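You operate a simulated robot arm through the tools that you are given. There is no shell and no other tool.

You run a simulated robot arm. Do the job below in one go: nothing can be reset, and whatever is moved stays where it is left.

TASK
Fit the grey clip on the pipe at the white mark and set the frost controller by the card.
Fine: shut the dial lid; the controller goes on after the clip is on. Where these are worked on the way, their far stop is far enough and under half their travel is too little: dial lid.

The check looks at the end state, three seconds after you hand in, the way a careful person would. Anything else that was tipped, shoved, dropped, spilled or broken makes it a failure. Lids that push on must go on centred and level and be pressed home; caps that screw on are set level and turned clockwise until they are tight.

THE ROBOT
A 6-joint arm with a two-finger gripper, fixed in place. Base frame: the origin is at the foot of the arm, x ahead of it, y to its left, z up. Lengths are in mm, angles in rad, forces in N, time in s.
It reaches about 1298 mm from its shoulder. Its first joint turns from -2.601 to 2.601 rad. Payload 1.57 kg.
The TCP is the grasp point between the finger pads, 21 mm short of the fingertips. In the tool frame z runs along the fingers and y along their closing line. Largest opening 70 mm; the body of the gripper starts 50 mm behind the TCP.
Orientation is that of the tool frame in the base frame, as a unit quaternion [x, y, z, w]. With the fingers straight down and closing along the base's y, the tool's x points along the base's -x, its y along +y and its z along -z.

THE INTERFACE
- The arm moves only by the tool step_arm. Its argument "plan" is a list of rows, each an object (a shift or turn left out is 0, a gripper value left out holds the last) with "hand": the finger opening in cm, from 0 to 7; "offset": the shift along the tool's x, y, z in cm, a list of three; "delta_rot": the turn, a rotation vector about the tool's x, y, z in degrees, a list of three. In form: [{"hand": hand, "offset": [tx, ty, tz], "delta_rot": [ax, ay, az]}, ...]. A call has 1 to 20 rows; each row is the pose to reach, as a shift and turn from the pose commanded when the call began, along the tool's axes at that moment. Each row takes 0.2 s and may step no farther than 50 mm and 0.15 rad from the row before; otherwise, or with a gripper value out of range, the whole call is refused. A pose out of reach is approached as far as the arm can. The call stops where the force on the tool passes 60 N (or 10 N more than at its start, if that is more) or the arm is blocked; 0.2 s more then pass. Each finger halts on what it meets, pressing with about 29 N; the grip force reading is that of the motor and also rises with nothing between the fingers. The clock runs only during rows and for 0.2 s after the last one: add rows that repeat a pose to give the fingers time. It gives the time, the measured TCP pose, the force on the tool (base axes), the opening and the grip force at its end, in the units of the frame above (readings bear some noise), with the torque about the TCP (base axes, N m) and any sound that the robot's microphone picked up.
- Cameras (640 x 400 px; columns grow to the right, rows downward): "scene" is fixed at [399, 650, 1612]; the picture's right is [-0.91, -0.41, 0.00], its down [-0.36, 0.78, -0.51] and it looks along [0.21, -0.46, -0.86] (base axes); focal length 214 px, centre (320, 200). "wrist" rides on the gripper at [79, 4, -81] in the tool frame; the picture's right is [-0.05, 1.00, 0.00], its down [-0.67, -0.04, -0.74] and it looks along [-0.74, -0.04, 0.67] (tool axes); focal length 256 px, centre (320, 200). There is no depth. A picture from a camera that has moved, and an enlarged one, comes with that camera's place and axes in the base frame and with its lens.
- camera(camera): a new picture of that camera. No time passes.
- lift_body(by): slides the trunk up (or, below 0, down) by that many mm; the arm rides with it, the base frame stays. It gives what a move gives, with no picture.
- close_up(camera, box): a new picture of the part [left, top, right, bottom] of that camera's present view, enlarged. No time passes.
- sign_off(): hands the job in; it is judged then, once.

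Places have to be worked out from the pictures, the camera data and where the tool is seen. Open the gripper and draw the arm clear of the work before you hand the job in, unless the task says otherwise.

The tools are called after "Emit:" as a command line: name --argument value ..., lists and objects as JSON in quotes. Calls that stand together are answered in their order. step_arm: Moves the arm, as the interface text tells. Its arguments: {"type":"object","properties":{"plan":{"type":"array","items":{"type":"object","properties":{"hand":{"type":"number"},"offset":{"type":"array","items":{"type":"number"}},"delta_rot":{"type":"array","items":{"type":"number"}}}}}},"required":["plan"]} The other tools are called the same way: lift_body (by) slides the trunk up or down; camera (camera) takes a picture; close_up (camera, box) takes an enlarged picture of a part of a camera's view; sign_off () hands the job in.

At the start:

```text
time_s: 0.0
position: [295.7, -634.7, 1254.3]
tcp_rot: [0.0, 1.0, 0.0, 0.0]
contact_force: [0.2, -0.2, -0.4]
torque: [-0.01, 0.03, -0.03]
finger_gap: 69.8
finger_force: 0.1
trunk travel left (down, up): [-935.0, 35.0]
```

scene: 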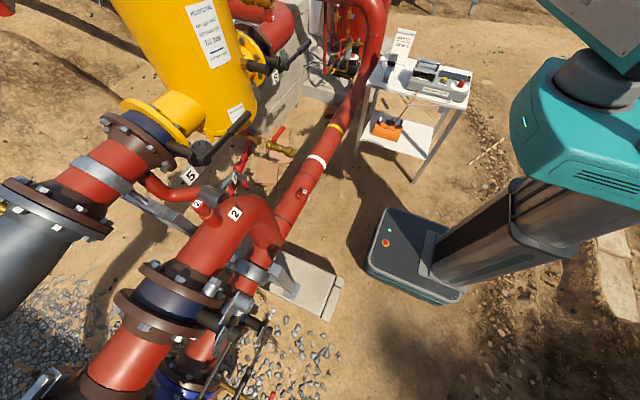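
wrist: 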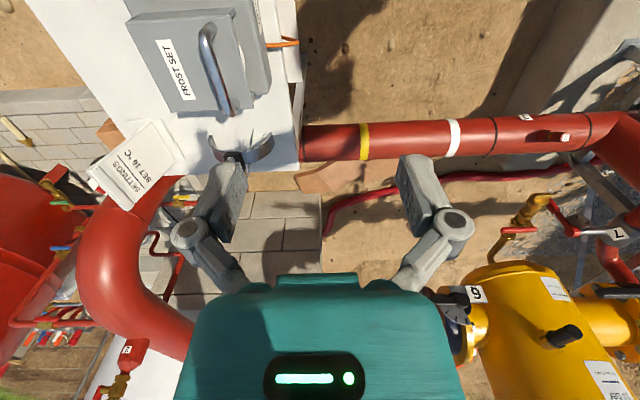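

I see a pipe running with white and yellow marks, a table with a controller box ("FROST SET"), a grey clip and a card. I'll take enlarged pictures to see the details.

Emit:
close_up --camera "scene" --box '[340, 20, 500, 120]'

Emit:
close_up --camera "wrist" --box '[60, 0, 320, 220]'

Emit:
close_up --camera "scene" --box '[240, 80, 400, 200]'

Emit:
close_up --camera "wrist" --box '[280, 60, 600, 260]'

```text
4.00 times, centred on (420, 70) of scene
camera zoom: at [399.0, 650.0, 1612.0], right [-0.91, -0.41, 0.0], down [-0.36, 0.78, -0.51], along [0.21, -0.46, -0.86], focal length 858 px, centre (-80, 720)
```

zoom: 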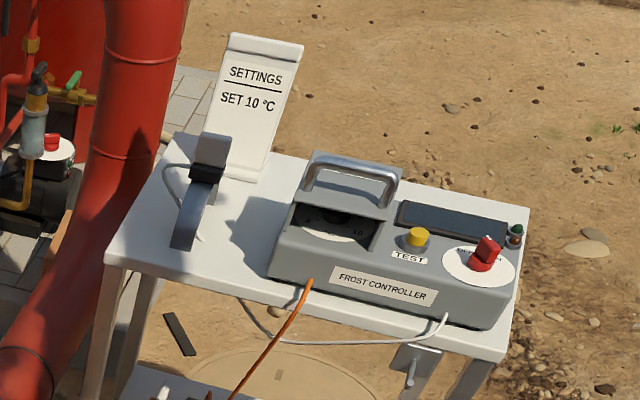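

```text
1.82 times, centred on (190, 110) of wrist
camera zoom: at [216.9, -631.0, 1335.4], right [0.05, 1.0, 0.0], down [0.67, -0.04, 0.74], along [0.74, -0.04, -0.67], focal length 465 px, centre (556, 364)
```

zoom: 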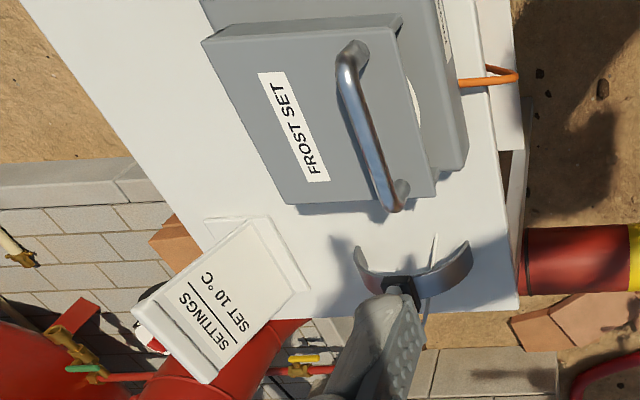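

```text
3.33 times, centred on (320, 140) of scene
camera zoom: at [399.0, 650.0, 1612.0], right [-0.91, -0.41, 0.0], down [-0.36, 0.78, -0.51], along [0.21, -0.46, -0.86], focal length 715 px, centre (320, 400)
```

zoom: 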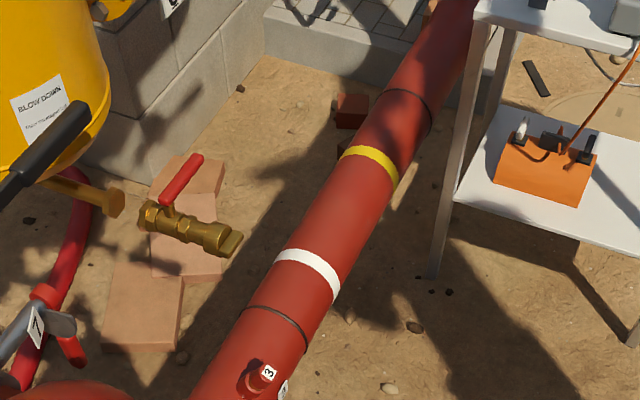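

```text
2.00 times, centred on (440, 160) of wrist
camera zoom: at [216.9, -631.0, 1335.4], right [0.05, 1.0, 0.0], down [0.67, -0.04, 0.74], along [0.74, -0.04, -0.67], focal length 512 px, centre (80, 280)
```

zoom: 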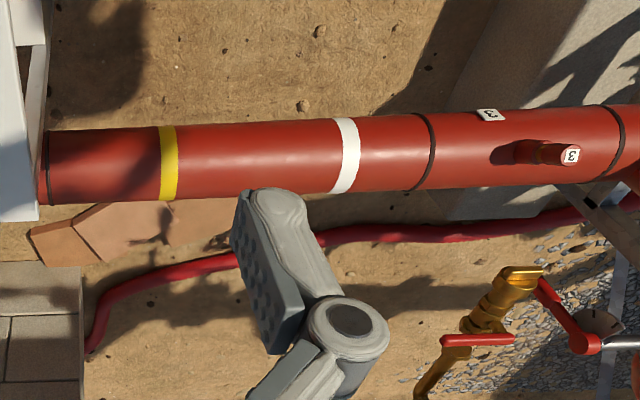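

Triangulating the two views, the table is near (560,-840,~870), and the pipe runs along y at about x≈787, z≈550 with the white mark at y≈-179. I'll look closer at the scene's top region for the gripper and at the box details.

Emit:
close_up --camera "scene" --box '[400, 0, 640, 150]'

Emit:
close_up --camera "scene" --box '[375, 40, 439, 80]'

Emit:
close_up --camera "scene" --box '[410, 50, 474, 90]'

Emit:
close_up --camera "wrist" --box '[180, 100, 308, 180]'

```text
2.67 times, centred on (520, 75) of scene
camera zoom: at [399.0, 650.0, 1612.0], right [-0.91, -0.41, 0.0], down [-0.36, 0.78, -0.51], along [0.21, -0.46, -0.86], focal length 572 px, centre (-213, 533)
```

zoom: 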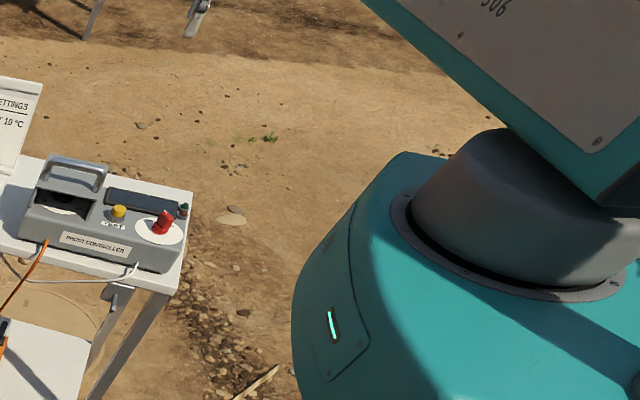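

```text
10.00 times, centred on (407, 60) of scene
camera zoom: at [399.0, 650.0, 1612.0], right [-0.91, -0.41, 0.0], down [-0.36, 0.78, -0.51], along [0.21, -0.46, -0.86], focal length 2145 px, centre (-550, 1600)
```

zoom: 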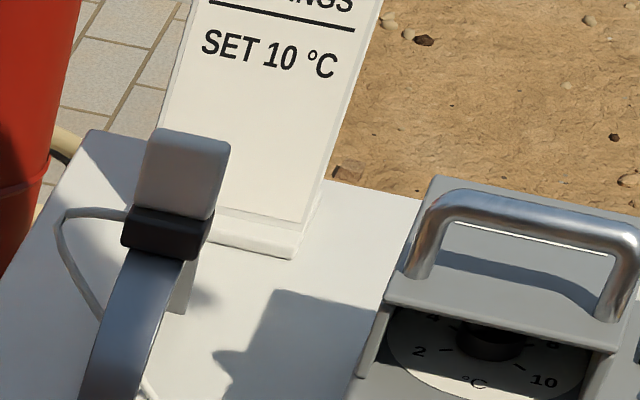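

```text
10.00 times, centred on (442, 70) of scene
camera zoom: at [399.0, 650.0, 1612.0], right [-0.91, -0.41, 0.0], down [-0.36, 0.78, -0.51], along [0.21, -0.46, -0.86], focal length 2145 px, centre (-900, 1500)
```

zoom: 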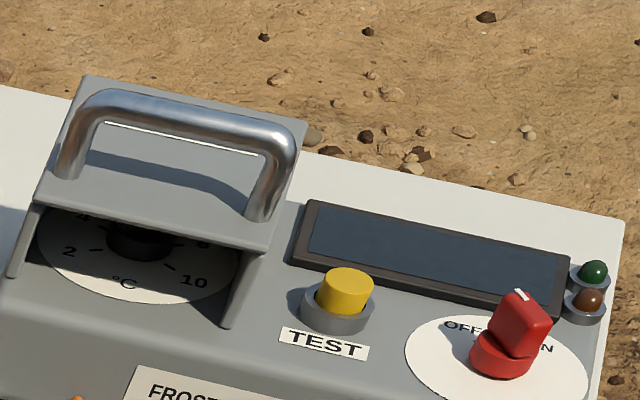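

```text
5.00 times, centred on (244, 140) of wrist
camera zoom: at [216.9, -631.0, 1335.4], right [0.05, 1.0, 0.0], down [0.67, -0.04, 0.74], along [0.74, -0.04, -0.67], focal length 1280 px, centre (700, 500)
```

zoom: 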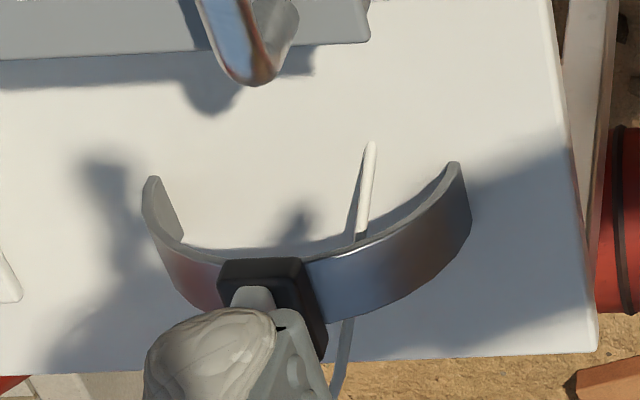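

The clip appears to be an arch standing on its ends, with a black block and a grey tab on top; the controller has OFF/ON knob, TEST button and a dial with 2..10 under the lid. I'll move the arm sideways (high, clear) to view clip and card better.

Emit:
step_arm --plan '[{"offset": [0, -4, 0]}, {"offset": [0, -8, 0]}, {"offset": [0, -12, 0]}, {"offset": [0, -16, 0]}]'

Emit:
camera --camera "wrist"

Emit:
camera --camera "scene"

```text
time_s: 1.0
position: [294.5, -797.1, 1254.8]
tcp_rot: [0.0, 1.0, 0.001, 0.001]
contact_force: [-0.1, -0.2, -0.2]
torque: [0.0, -0.03, -0.01]
finger_gap: 70.0
finger_force: 0.0
trunk travel left (down, up): [-935.0, 35.0]
```

```text
taken
camera wrist: at [214.6, -792.0, 1334.9], right [0.05, 1.0, 0.0], down [0.67, -0.04, 0.74], along [0.74, -0.04, -0.67], focal length 256 px, centre (320, 200)
```

wrist: 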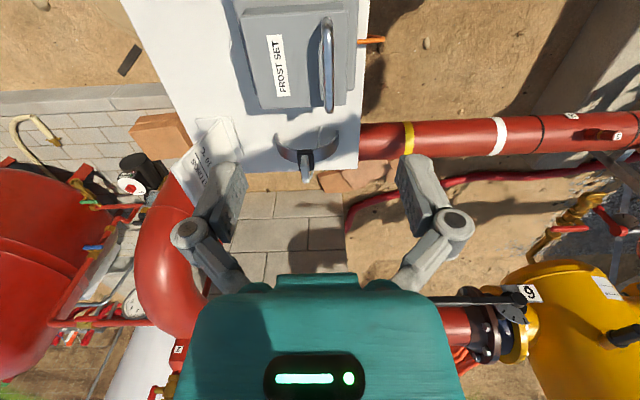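

```text
taken
```

scene: 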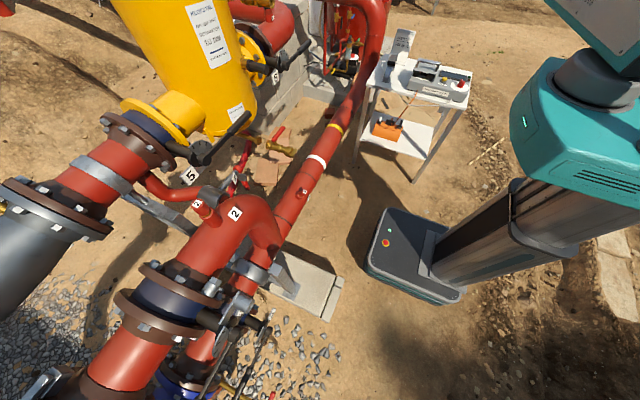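

Now the clip is clear of the finger in the wrist view. Zooming on the clip, the lid and the card.

Emit:
close_up --camera "wrist" --box '[240, 100, 368, 190]'

Emit:
close_up --camera "wrist" --box '[110, 0, 390, 175]'

Emit:
close_up --camera "wrist" --box '[340, 90, 640, 260]'

```text
4.44 times, centred on (304, 145) of wrist
camera zoom: at [214.6, -792.0, 1334.9], right [0.05, 1.0, 0.0], down [0.67, -0.04, 0.74], along [0.74, -0.04, -0.67], focal length 1138 px, centre (391, 444)
```

zoom: 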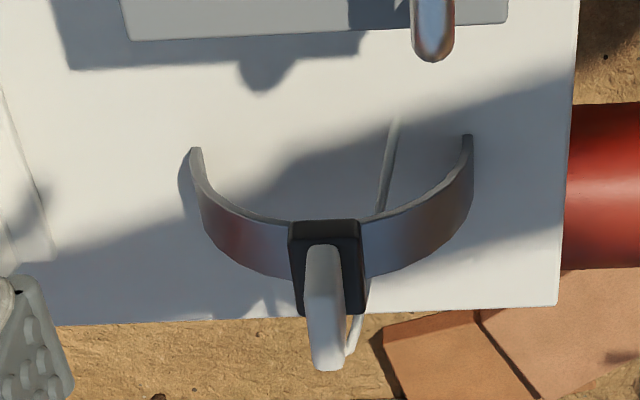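

```text
2.29 times, centred on (250, 88) of wrist
camera zoom: at [214.6, -792.0, 1334.9], right [0.05, 1.0, 0.0], down [0.67, -0.04, 0.74], along [0.74, -0.04, -0.67], focal length 585 px, centre (480, 457)
```

zoom: 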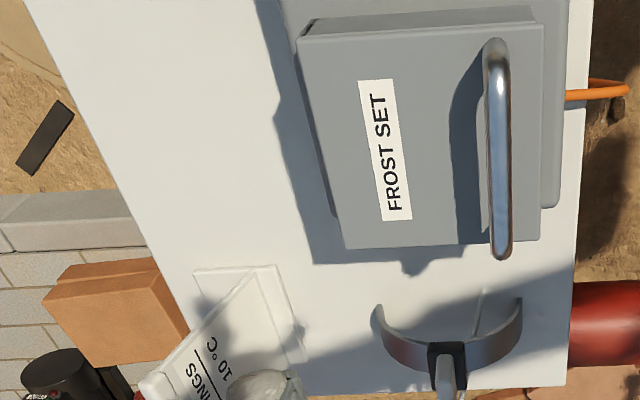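

```text
2.13 times, centred on (490, 175) of wrist
camera zoom: at [214.6, -792.0, 1334.9], right [0.05, 1.0, 0.0], down [0.67, -0.04, 0.74], along [0.74, -0.04, -0.67], focal length 546 px, centre (-43, 253)
```

zoom: 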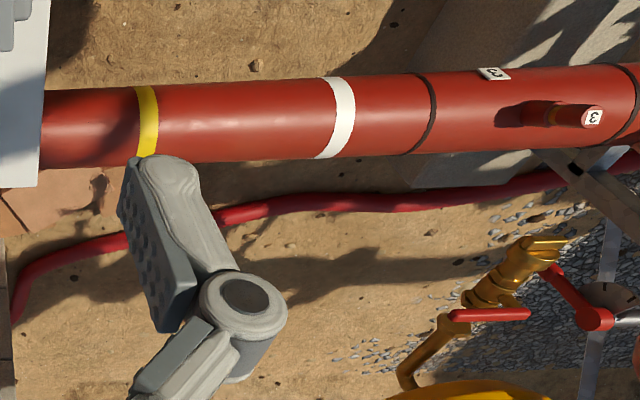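

The table top works out at z≈793 with its corner at (689,-714), and the clip arch spans y≈-919 to -767 near x≈565-605. Now I'll turn the tool 90° and back off in +y so the wrist camera looks at the controller's front.

Emit:
step_arm --plan '[{"offset": [0, 2.7, 1.4], "delta_rot": [0, 0, 8.2]}, {"offset": [0, 5.4, 2.8], "delta_rot": [0, 0, 16.4]}, {"offset": [0, 8.1, 4.2], "delta_rot": [0, 0, 24.6]}, {"offset": [0, 10.8, 5.6], "delta_rot": [0, 0, 32.8]}, {"offset": [0, 13.5, 7.0], "delta_rot": [0, 0, 41]}, {"offset": [0, 16.2, 8.4], "delta_rot": [0, 0, 49.2]}, {"offset": [0, 18.9, 9.8], "delta_rot": [0, 0, 57.4]}, {"offset": [0, 21.6, 11.2], "delta_rot": [0, 0, 65.6]}, {"offset": [0, 24.3, 12.6], "delta_rot": [0, 0, 73.8]}, {"offset": [0, 27, 14], "delta_rot": [0, 0, 82]}, {"offset": [0, 29.7, 15.4], "delta_rot": [0, 0, 90]}]'

Emit:
camera --camera "wrist"

Emit:
camera --camera "scene"

```text
time_s: 3.4
position: [295.8, -496.1, 1254.4]
tcp_rot: [0.707, 0.707, 0.0, 0.0]
contact_force: [-0.9, 0.3, 0.0]
torque: [0.0, -0.01, 0.0]
finger_gap: 70.1
finger_force: 0.0
out of reach, approached as far as the arm can: row 1, 2, 3, 4, 5, 6, 7, 8, 9, 10, 11
trunk travel left (down, up): [-935.0, 35.0]
```

```text
taken
camera wrist: at [300.0, -417.0, 1335.7], right [1.0, -0.06, 0.0], down [-0.04, -0.67, 0.75], along [-0.04, -0.74, -0.67], focal length 256 px, centre (320, 200)
```

wrist: 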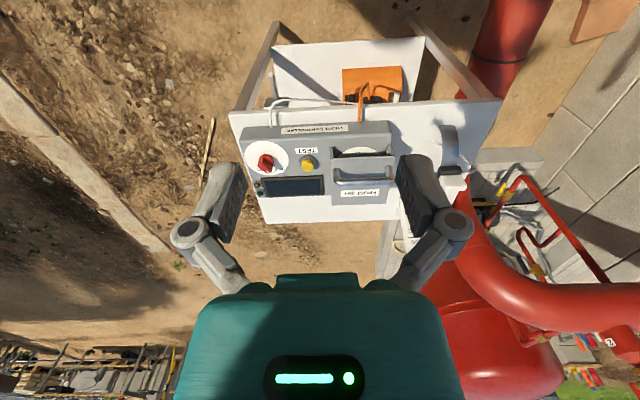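

```text
taken
```

scene: 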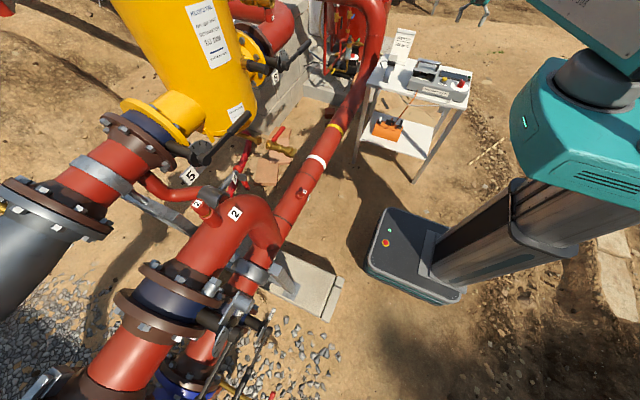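

The arm couldn't get lower at this trunk height, but the view of the controller front is good. Zooming in on it.

Emit:
close_up --camera "wrist" --box '[230, 100, 410, 212]'

Emit:
close_up --camera "wrist" --box '[310, 130, 420, 205]'

Emit:
close_up --camera "wrist" --box '[400, 100, 500, 190]'

```text
3.56 times, centred on (320, 156) of wrist
camera zoom: at [300.0, -417.0, 1335.7], right [1.0, -0.06, 0.0], down [-0.04, -0.67, 0.75], along [-0.04, -0.74, -0.67], focal length 910 px, centre (320, 356)
```

zoom: 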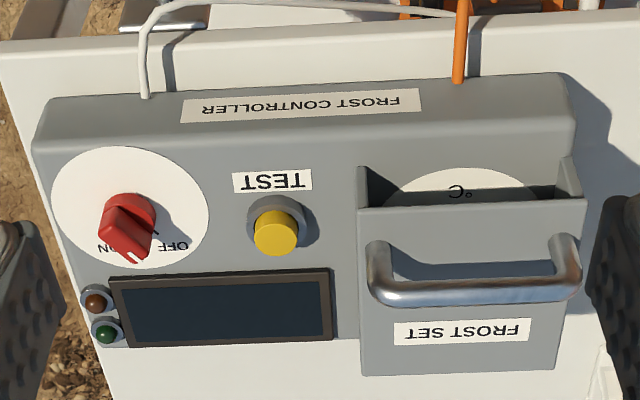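

```text
5.33 times, centred on (365, 168) of wrist
camera zoom: at [300.0, -417.0, 1335.7], right [1.0, -0.06, 0.0], down [-0.04, -0.67, 0.75], along [-0.04, -0.74, -0.67], focal length 1365 px, centre (80, 373)
```

zoom: 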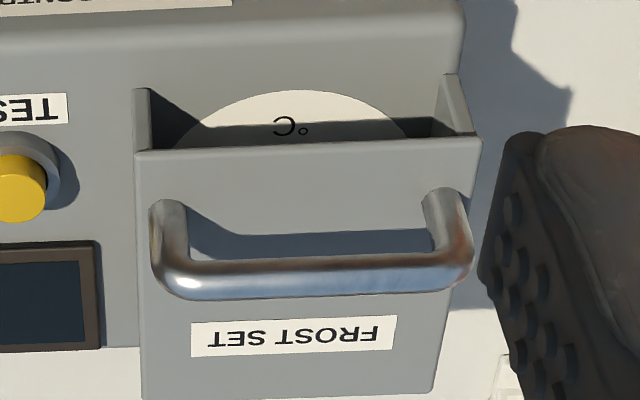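

```text
4.44 times, centred on (450, 145) of wrist
camera zoom: at [300.0, -417.0, 1335.7], right [1.0, -0.06, 0.0], down [-0.04, -0.67, 0.75], along [-0.04, -0.74, -0.67], focal length 1138 px, centre (-258, 444)
```

zoom: 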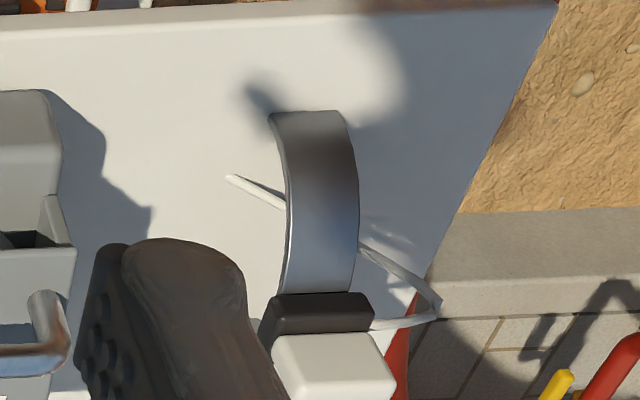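

The lid is a level hood (x 307–441, y -758…-912, top z≈907) sitting over the dial with a bar handle; box top z≈861. I'll lower the trunk 250 mm to look into the hood and check how far the arm can go.

Emit:
lift_body --by -250

Emit:
camera --camera "wrist"

Emit:
camera --camera "scene"

```text
time_s: 6.0
position: [295.5, -497.5, 1005.1]
tcp_rot: [0.707, 0.707, -0.001, 0.0]
contact_force: [-0.1, 0.3, 0.4]
torque: [0.01, 0.02, 0.04]
finger_gap: 70.0
finger_force: 0.0
trunk travel left (down, up): [-685.0, 285.0]
```

```text
taken
camera wrist: at [300.2, -418.2, 1085.5], right [1.0, -0.05, 0.0], down [-0.04, -0.67, 0.74], along [-0.04, -0.74, -0.67], focal length 256 px, centre (320, 200)
```

wrist: 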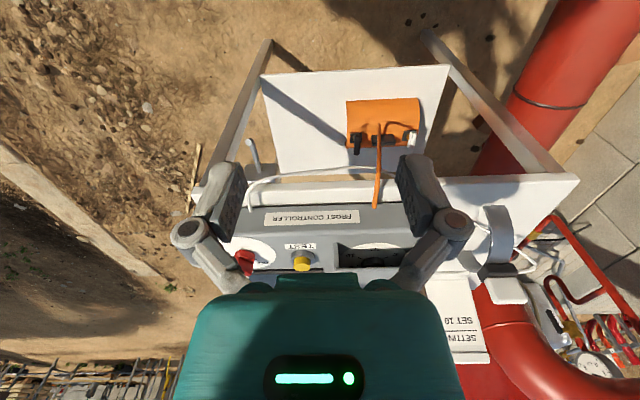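

```text
taken
```

scene: 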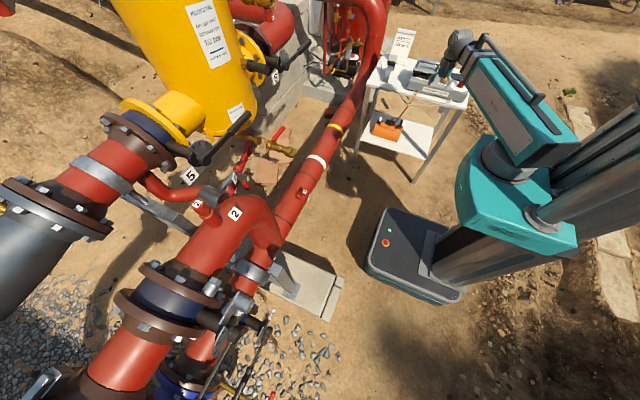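

Now the view goes under the hood. I'll zoom on the dial opening and on the clip.

Emit:
close_up --camera "wrist" --box '[320, 225, 432, 295]'

Emit:
close_up --camera "wrist" --box '[440, 190, 560, 310]'

Emit:
close_up --camera "scene" --box '[375, 20, 535, 120]'

```text
5.71 times, centred on (376, 260) of wrist
camera zoom: at [300.2, -418.2, 1085.5], right [1.0, -0.05, 0.0], down [-0.04, -0.67, 0.74], along [-0.04, -0.74, -0.67], focal length 1463 px, centre (0, -143)
```

zoom: 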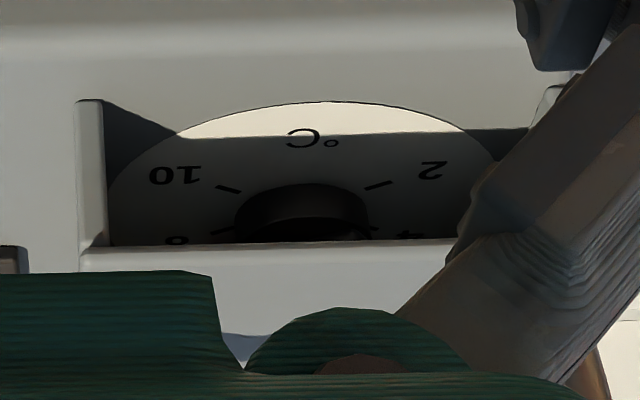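

```text
3.33 times, centred on (500, 250) of wrist
camera zoom: at [300.2, -418.2, 1085.5], right [1.0, -0.05, 0.0], down [-0.04, -0.67, 0.74], along [-0.04, -0.74, -0.67], focal length 853 px, centre (-280, 33)
```

zoom: 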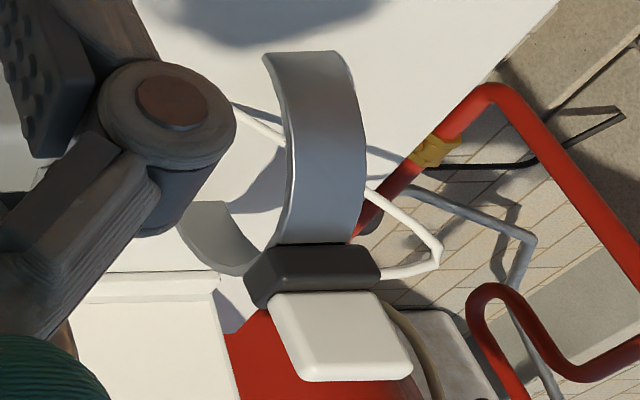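

```text
4.00 times, centred on (455, 70) of scene
camera zoom: at [399.0, 650.0, 1612.0], right [-0.91, -0.41, 0.0], down [-0.36, 0.78, -0.51], along [0.21, -0.46, -0.86], focal length 858 px, centre (-220, 720)
```

zoom: 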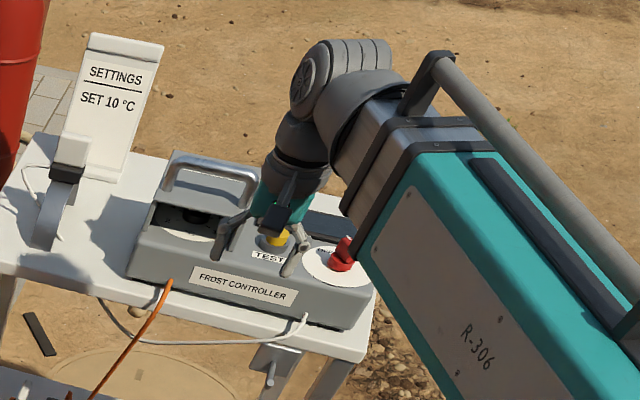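

The clip's tab is centred near (574,-843), z≈898–939, about 18 mm thick along y; the pointer of the dial (2…10 clockwise) is still hidden. Next I move over the clip, turning the tool back so the fingers close along y.

Emit:
step_arm --plan '[{"offset": [-3.14, 2.54, -0.41], "delta_rot": [0, 0, -8.18]}, {"offset": [-6.28, 5.08, -0.82], "delta_rot": [0, 0, -16.36]}, {"offset": [-9.42, 7.62, -1.23], "delta_rot": [0, 0, -24.55]}, {"offset": [-12.56, 10.16, -1.64], "delta_rot": [0, 0, -32.73]}, {"offset": [-15.7, 12.7, -2.05], "delta_rot": [0, 0, -40.9]}, {"offset": [-18.84, 15.24, -2.45], "delta_rot": [0, 0, -49.1]}, {"offset": [-21.98, 17.78, -2.86], "delta_rot": [0, 0, -57.3]}, {"offset": [-25.12, 20.32, -3.27], "delta_rot": [0, 0, -65.5]}, {"offset": [-28.26, 22.86, -3.68], "delta_rot": [0, 0, -73.6]}, {"offset": [-31.4, 25.4, -4.09], "delta_rot": [0, 0, -81.8]}, {"offset": [-34.55, 27.95, -4.5], "delta_rot": [0, 0, -90]}, {"offset": [-34.55, 27.95, -4.5], "delta_rot": [0, 0, -90]}]'

Emit:
camera --camera "wrist"

Emit:
camera --camera "scene"

```text
time_s: 8.6
position: [574.5, -846.5, 1003.1]
tcp_rot: [-0.001, 1.0, 0.0, 0.0]
contact_force: [-0.5, -1.4, 0.0]
torque: [-0.01, 0.0, -0.01]
finger_gap: 69.7
finger_force: 0.1
out of reach, approached as far as the arm can: row 1, 2, 3, 4, 5, 6, 7, 8, 9, 10, 11, 12
trunk travel left (down, up): [-685.0, 285.0]
```

```text
taken
camera wrist: at [495.5, -842.1, 1085.2], right [0.05, 1.0, 0.0], down [0.67, -0.03, 0.74], along [0.74, -0.04, -0.67], focal length 256 px, centre (320, 200)
```

wrist: 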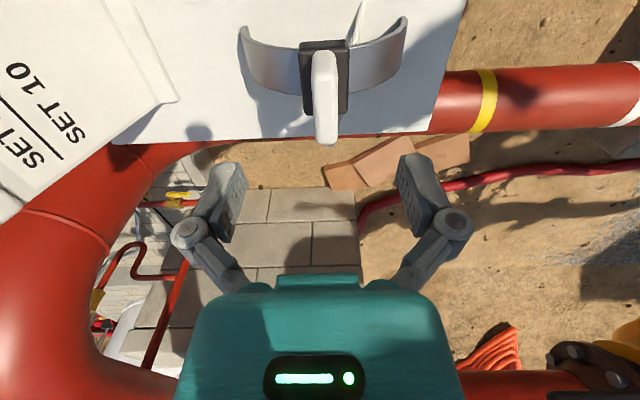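

```text
taken
```

scene: 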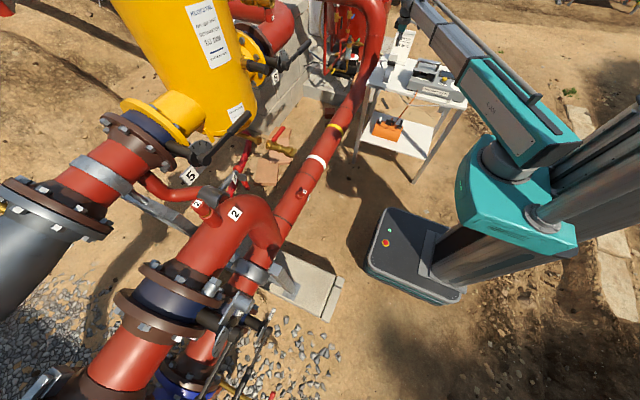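

The z stays tied to the trunk (vertical motion seems to be the trunk's job). I'm nearly above the tab; zooming to refine the alignment.

Emit:
close_up --camera "wrist" --box '[230, 10, 422, 150]'

Emit:
close_up --camera "wrist" --box '[280, 30, 370, 150]'

Emit:
close_up --camera "scene" --box '[360, 0, 520, 100]'

```text
2.86 times, centred on (326, 80) of wrist
camera zoom: at [495.5, -842.1, 1085.2], right [0.05, 1.0, 0.0], down [0.67, -0.03, 0.74], along [0.74, -0.04, -0.67], focal length 731 px, centre (303, 543)
```

zoom: 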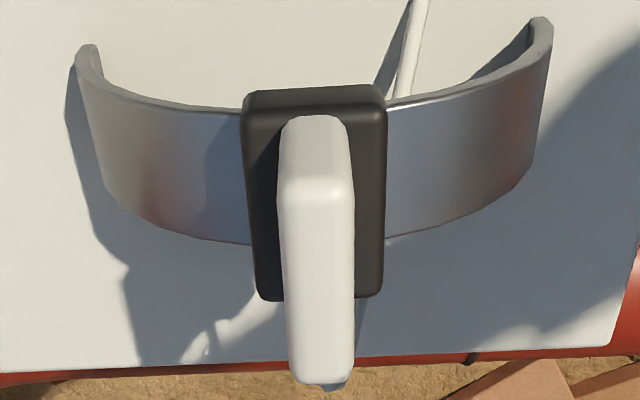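

```text
3.33 times, centred on (325, 90) of wrist
camera zoom: at [495.5, -842.1, 1085.2], right [0.05, 1.0, 0.0], down [0.67, -0.03, 0.74], along [0.74, -0.04, -0.67], focal length 853 px, centre (303, 567)
```

zoom: 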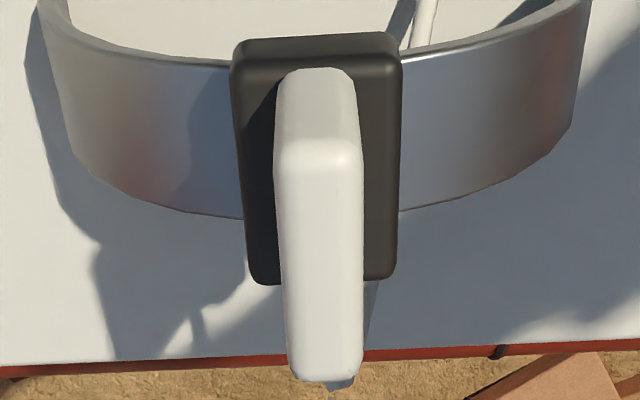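

```text
4.00 times, centred on (440, 50) of scene
camera zoom: at [399.0, 650.0, 1612.0], right [-0.91, -0.41, 0.0], down [-0.36, 0.78, -0.51], along [0.21, -0.46, -0.86], focal length 858 px, centre (-160, 800)
```

zoom: 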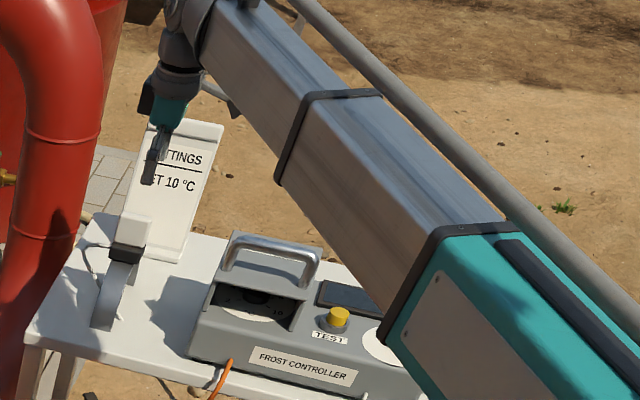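

Tab is centred at about (576,-843), 14.5 mm thick, top z≈939. I shift +3 mm in y and +1.5 mm in x, then lower with the trunk.

Emit:
step_arm --plan '[{"offset": [-0.15, 0.32, 0], "hand": 7}, {"offset": [-0.15, 0.32, 0], "hand": 7}]'

Emit:
lift_body --by -50

Emit:
camera --camera "wrist"

Emit:
camera --camera "scene"

```text
time_s: 9.2
position: [576.4, -843.5, 1004.1]
tcp_rot: [0.0, 1.0, 0.001, 0.0]
contact_force: [0.9, 0.1, -0.5]
torque: [0.0, 0.02, 0.0]
finger_gap: 69.9
finger_force: 0.1
trunk travel left (down, up): [-685.0, 285.0]
```

```text
time_s: 10.1
position: [576.1, -843.2, 953.6]
tcp_rot: [-0.001, 1.0, -0.001, 0.0]
contact_force: [0.3, -0.1, -0.7]
torque: [0.03, 0.01, 0.01]
finger_gap: 70.2
finger_force: 0.0
trunk travel left (down, up): [-635.0, 335.0]
```

```text
taken
camera wrist: at [496.9, -838.2, 1035.4], right [0.05, 1.0, 0.0], down [0.67, -0.04, 0.74], along [0.74, -0.04, -0.67], focal length 256 px, centre (320, 200)
```

wrist: 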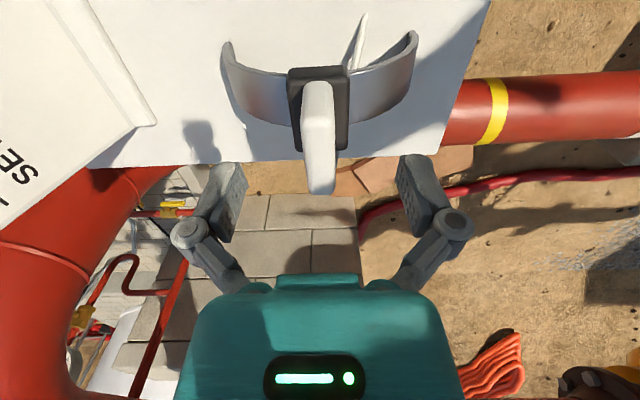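

```text
taken
```

scene: 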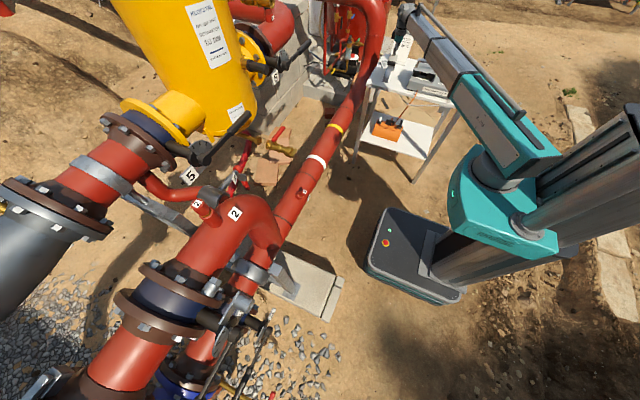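

Tab is centred between the open fingers, and its top checks out at z≈937. Lowering 28 mm more, then closing.

Emit:
lift_body --by -28

Emit:
camera --camera "wrist"

Emit:
close_up --camera "scene" --box '[360, 20, 470, 90]'

```text
time_s: 10.8
position: [575.4, -843.6, 926.7]
tcp_rot: [-0.001, 1.0, 0.0, -0.001]
contact_force: [0.4, -0.7, -0.1]
torque: [0.0, -0.01, -0.03]
finger_gap: 70.0
finger_force: 0.0
trunk travel left (down, up): [-607.0, 363.0]
```

```text
taken
camera wrist: at [496.9, -838.2, 1007.4], right [0.05, 1.0, 0.0], down [0.67, -0.04, 0.74], along [0.74, -0.04, -0.67], focal length 256 px, centre (320, 200)
```

wrist: 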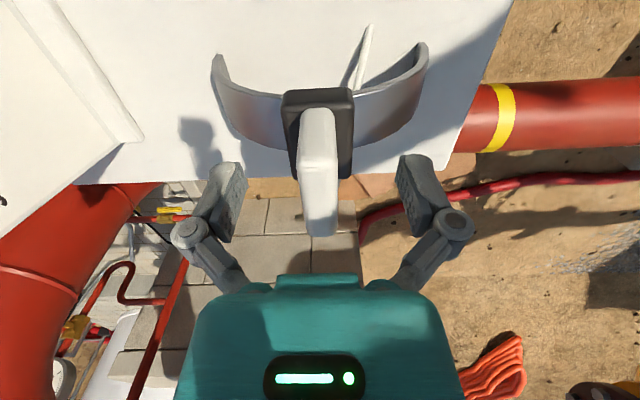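

```text
5.71 times, centred on (415, 55) of scene
camera zoom: at [399.0, 650.0, 1612.0], right [-0.91, -0.41, 0.0], down [-0.36, 0.78, -0.51], along [0.21, -0.46, -0.86], focal length 1226 px, centre (-223, 1029)
```

zoom: 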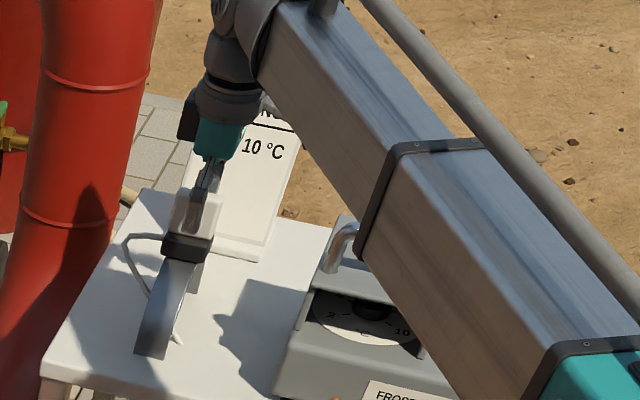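

Tips straddle the tab just above the black block. Closing the gripper.

Emit:
step_arm --plan '[{"hand": 0.5}, {"hand": 0.5}, {"hand": 0.5}, {"hand": 0.5}, {"hand": 0.5}, {"hand": 0.5}]'

Emit:
camera --camera "wrist"

```text
time_s: 12.2
position: [576.1, -844.0, 926.5]
tcp_rot: [0.001, 1.0, 0.0, -0.001]
contact_force: [-0.4, 0.2, 3.0]
torque: [-0.01, 0.0, -0.02]
finger_gap: 15.5
finger_force: 29.2
trunk travel left (down, up): [-607.0, 363.0]
```

```text
taken
camera wrist: at [496.9, -838.1, 1007.6], right [0.05, 1.0, 0.0], down [0.67, -0.04, 0.74], along [0.74, -0.04, -0.67], focal length 256 px, centre (320, 200)
```

wrist: 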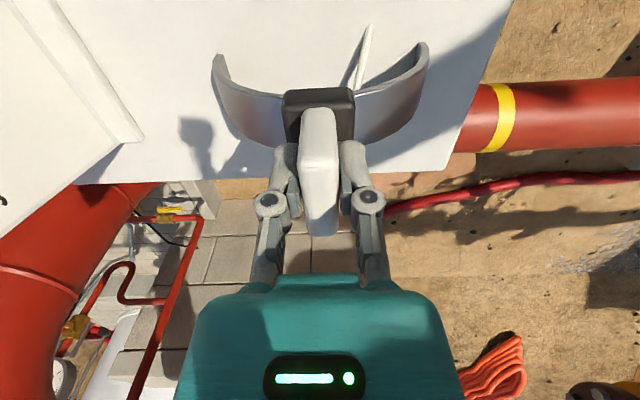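

Gripped at 15.5 mm with 29 N. Lifting gently 30 mm first to see whether the clip (and its lead) comes freely.

Emit:
lift_body --by 30

Emit:
camera --camera "wrist"

Emit:
close_up --camera "scene" --box '[360, 20, 470, 90]'

```text
time_s: 13.0
position: [576.1, -844.0, 956.4]
tcp_rot: [0.0, 1.0, 0.0, 0.0]
contact_force: [-0.5, 1.0, -1.4]
torque: [-0.02, 0.02, 0.01]
finger_gap: 15.4
finger_force: 28.9
trunk travel left (down, up): [-637.0, 333.0]
```

```text
taken
camera wrist: at [497.2, -838.4, 1037.1], right [0.05, 1.0, 0.0], down [0.67, -0.04, 0.74], along [0.74, -0.04, -0.67], focal length 256 px, centre (320, 200)
```

wrist: 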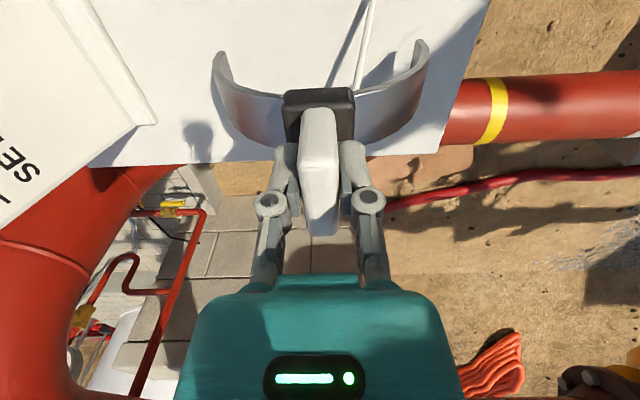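

```text
5.71 times, centred on (415, 55) of scene
camera zoom: at [399.0, 650.0, 1612.0], right [-0.91, -0.41, 0.0], down [-0.36, 0.78, -0.51], along [0.21, -0.46, -0.86], focal length 1226 px, centre (-223, 1029)
```

zoom: 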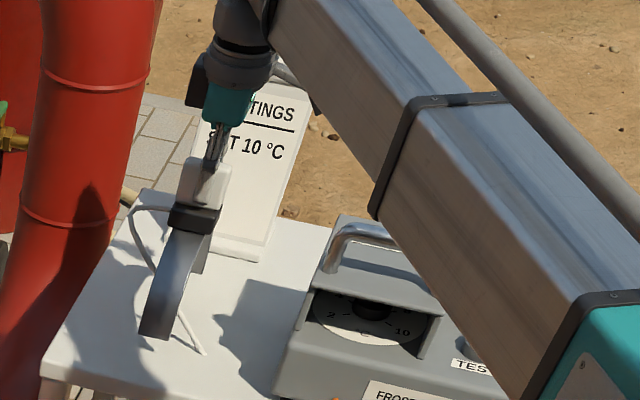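

The clip came up freely, level in the grip. Raising further, then swinging toward the pipe with the tool turned so the arch straddles it and the camera looks toward +y.

Emit:
lift_body --by 90

Emit:
step_arm --plan '[{"offset": [-0.5, 3.9, 0], "delta_rot": [0, 0, -4]}, {"offset": [-1.5, 7.8, 0], "delta_rot": [0, 0, -12]}, {"offset": [-2.5, 11.7, 0], "delta_rot": [0, 0, -20]}, {"offset": [-3.8, 15.6, 0], "delta_rot": [0, 0, -28]}, {"offset": [-5, 19.5, 0], "delta_rot": [0, 0, -36]}, {"offset": [-6.2, 23.4, 0], "delta_rot": [0, 0, -44]}, {"offset": [-7.4, 27.3, 0], "delta_rot": [0, 0, -52]}, {"offset": [-8.6, 31.2, 0], "delta_rot": [0, 0, -60]}, {"offset": [-9.8, 35.1, 0], "delta_rot": [0, 0, -68]}, {"offset": [-11, 38.7, 0], "delta_rot": [0, 0, -76]}, {"offset": [-12.4, 42.4, 0], "delta_rot": [0, 0, -84]}, {"offset": [-12.4, 42.4, 0], "delta_rot": [0, 0, -90]}]'

Emit:
camera --camera "wrist"

Emit:
camera --camera "scene"

```text
time_s: 14.2
position: [576.3, -843.4, 1045.5]
tcp_rot: [0.0, 1.0, 0.0, 0.0]
contact_force: [-0.2, 0.8, -1.4]
torque: [-0.01, 0.0, -0.01]
finger_gap: 15.3
finger_force: 28.7
trunk travel left (down, up): [-727.0, 243.0]
```

```text
time_s: 16.8
position: [701.3, -418.9, 1045.6]
tcp_rot: [0.708, -0.706, 0.0, 0.0]
contact_force: [0.5, -0.5, -0.6]
torque: [0.03, 0.0, 0.03]
finger_gap: 15.7
finger_force: 29.0
trunk travel left (down, up): [-727.0, 243.0]
```

```text
taken
camera wrist: at [696.9, -497.8, 1127.3], right [-1.0, 0.05, 0.0], down [0.03, 0.67, 0.74], along [0.04, 0.74, -0.67], focal length 256 px, centre (320, 200)
```

wrist: 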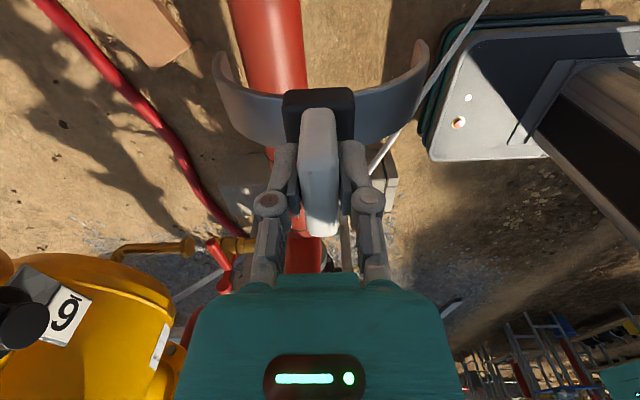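

```text
taken
```

scene: 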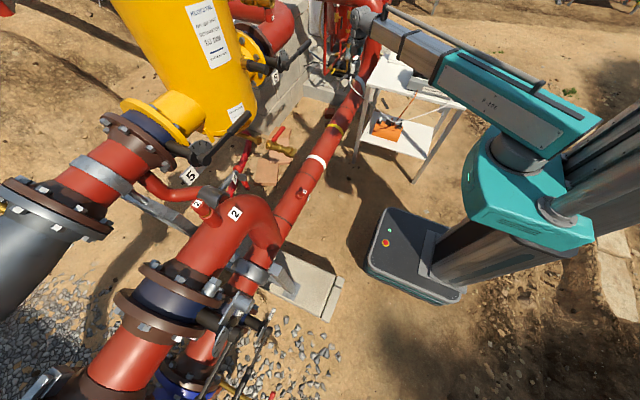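

The clip is now arch-across-pipe orientation. I see a lead running from it; zooming to check the cable and surroundings.

Emit:
close_up --camera "scene" --box '[310, 30, 470, 130]'

Emit:
close_up --camera "wrist" --box '[160, 0, 500, 212]'

Emit:
close_up --camera "scene" --box '[150, 60, 350, 200]'

```text
4.00 times, centred on (390, 80) of scene
camera zoom: at [399.0, 650.0, 1612.0], right [-0.91, -0.41, 0.0], down [-0.36, 0.78, -0.51], along [0.21, -0.46, -0.86], focal length 858 px, centre (40, 680)
```

zoom: 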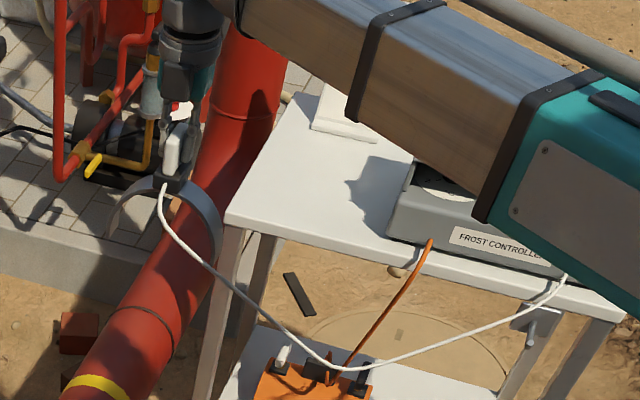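

```text
1.88 times, centred on (330, 106) of wrist
camera zoom: at [696.9, -497.8, 1127.3], right [-1.0, 0.05, 0.0], down [0.03, 0.67, 0.74], along [0.04, 0.74, -0.67], focal length 482 px, centre (301, 377)
```

zoom: 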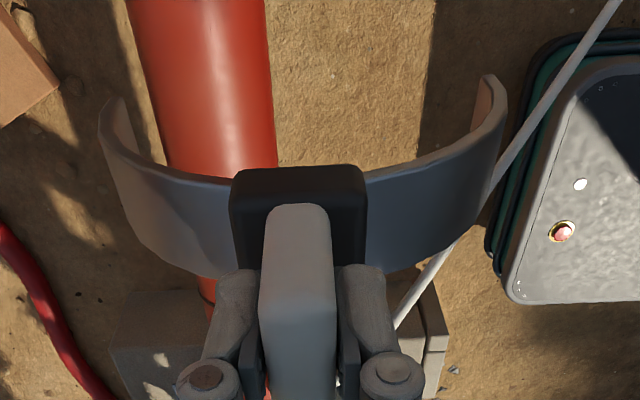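

```text
2.86 times, centred on (250, 130) of scene
camera zoom: at [399.0, 650.0, 1612.0], right [-0.91, -0.41, 0.0], down [-0.36, 0.78, -0.51], along [0.21, -0.46, -0.86], focal length 613 px, centre (520, 400)
```

zoom: 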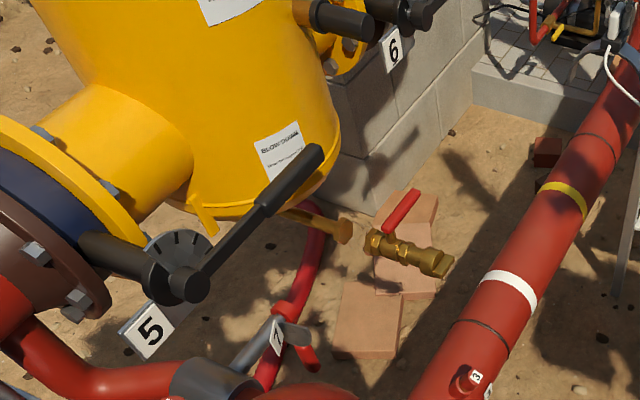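

The white lead runs from the clip to the controller front with good slack. Combining views, the pipe axis is near x≈816, z≈488, R≈70; a valve handle/yellow tank is at x≳1000, z≈1025. I'll lower the trunk here (off to the side of the pipe) so arch ends stay ~45 mm above the pipe top and look along +y.

Emit:
lift_body --by -285

Emit:
camera --camera "wrist"

Emit:
camera --camera "scene"

```text
time_s: 19.7
position: [699.8, -419.7, 761.4]
tcp_rot: [-0.707, 0.707, 0.0, 0.0]
contact_force: [0.3, -0.3, -1.6]
torque: [0.01, 0.01, 0.0]
finger_gap: 15.6
finger_force: 29.2
trunk travel left (down, up): [-442.0, 528.0]
```

```text
taken
camera wrist: at [696.5, -498.2, 842.3], right [-1.0, 0.05, 0.0], down [0.04, 0.67, 0.74], along [0.04, 0.74, -0.67], focal length 256 px, centre (320, 200)
```

wrist: 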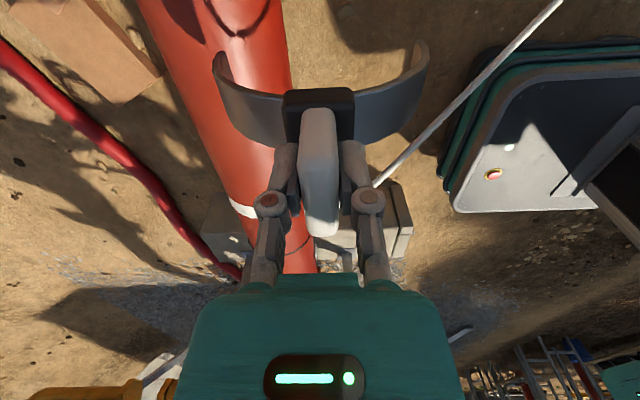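

```text
taken
```

scene: 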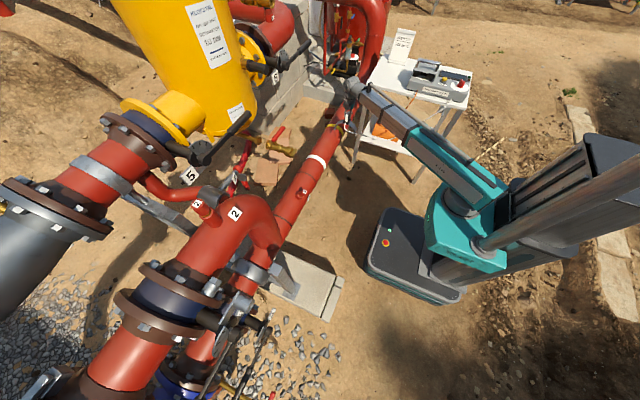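

The white mark is visible ahead. Zooming to measure the pipe edges and the mark from here.

Emit:
close_up --camera "wrist" --box '[120, 0, 340, 140]'

Emit:
close_up --camera "wrist" --box '[200, 160, 360, 260]'

Emit:
close_up --camera "scene" --box '[260, 60, 420, 200]'

```text
2.86 times, centred on (230, 70) of wrist
camera zoom: at [696.5, -498.2, 842.3], right [-1.0, 0.05, 0.0], down [0.04, 0.67, 0.74], along [0.04, 0.74, -0.67], focal length 731 px, centre (577, 571)
```

zoom: 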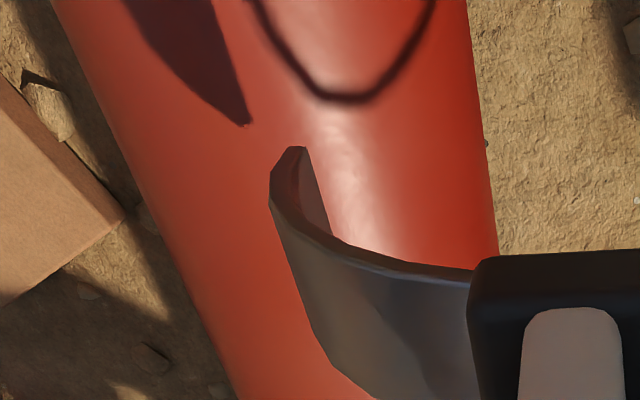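

```text
4.00 times, centred on (280, 210) of wrist
camera zoom: at [696.5, -498.2, 842.3], right [-1.0, 0.05, 0.0], down [0.04, 0.67, 0.74], along [0.04, 0.74, -0.67], focal length 1024 px, centre (480, 160)
```

zoom: 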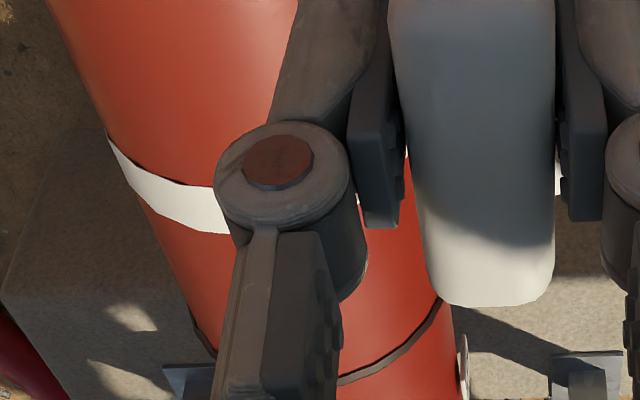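

```text
2.86 times, centred on (340, 130) of scene
camera zoom: at [399.0, 650.0, 1612.0], right [-0.91, -0.41, 0.0], down [-0.36, 0.78, -0.51], along [0.21, -0.46, -0.86], focal length 613 px, centre (263, 400)
```

zoom: 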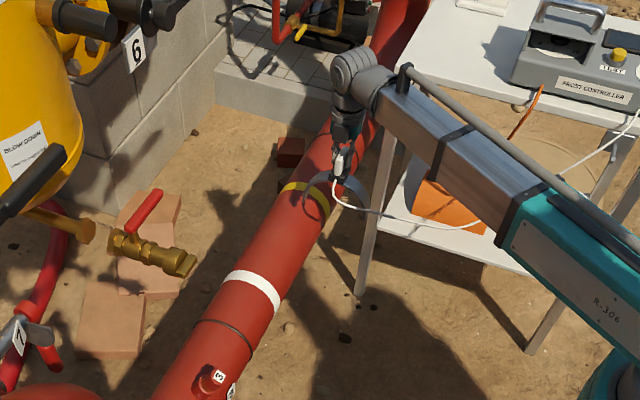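

Pipe axis now estimates to (814, 497) with R≈70; mark y somewhere between -160 and -180. I'll move beside it (x≈640, y≈-260) for an unobstructed closer view of the mark.

Emit:
step_arm --plan '[{"offset": [-4, 1.5, 0]}, {"offset": [-8, 3, 0]}, {"offset": [-12, 4.5, 0]}, {"offset": [-16, 6, 0]}, {"offset": [-16, 6, 0]}]'

Emit:
camera --camera "wrist"

Emit:
close_up --camera "wrist" --box '[90, 60, 290, 200]'

Emit:
close_up --camera "scene" --box '[260, 60, 420, 200]'

```text
time_s: 20.9
position: [638.9, -258.0, 760.2]
tcp_rot: [-0.706, 0.708, 0.0, 0.0]
contact_force: [-0.5, -0.3, -0.8]
torque: [-0.02, 0.0, -0.01]
finger_gap: 15.5
finger_force: 29.4
trunk travel left (down, up): [-442.0, 528.0]
```

```text
taken
camera wrist: at [634.8, -337.1, 842.4], right [-1.0, 0.05, 0.0], down [0.04, 0.67, 0.74], along [0.04, 0.74, -0.67], focal length 256 px, centre (320, 200)
```

wrist: 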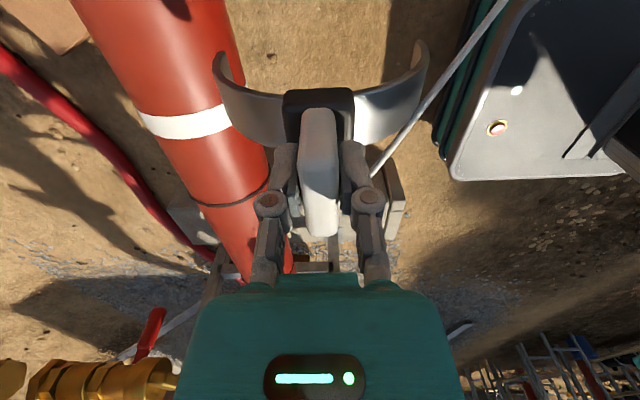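

```text
2.86 times, centred on (190, 130) of wrist
camera zoom: at [634.8, -337.1, 842.4], right [-1.0, 0.05, 0.0], down [0.04, 0.67, 0.74], along [0.04, 0.74, -0.67], focal length 731 px, centre (691, 400)
```

zoom: 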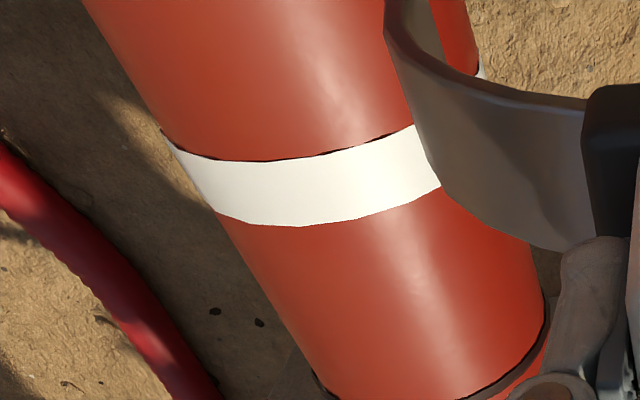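

```text
2.86 times, centred on (340, 130) of scene
camera zoom: at [399.0, 650.0, 1612.0], right [-0.91, -0.41, 0.0], down [-0.36, 0.78, -0.51], along [0.21, -0.46, -0.86], focal length 613 px, centre (263, 400)
```

zoom: 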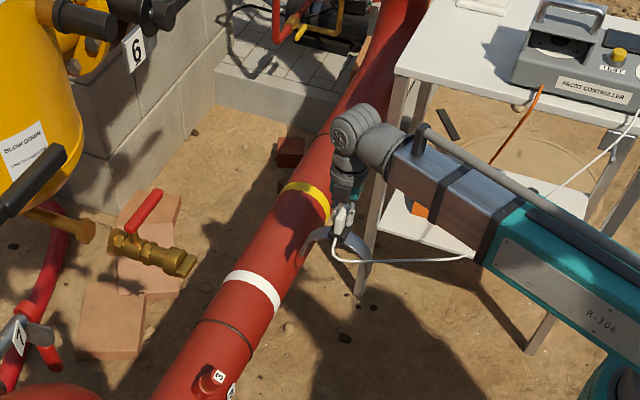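

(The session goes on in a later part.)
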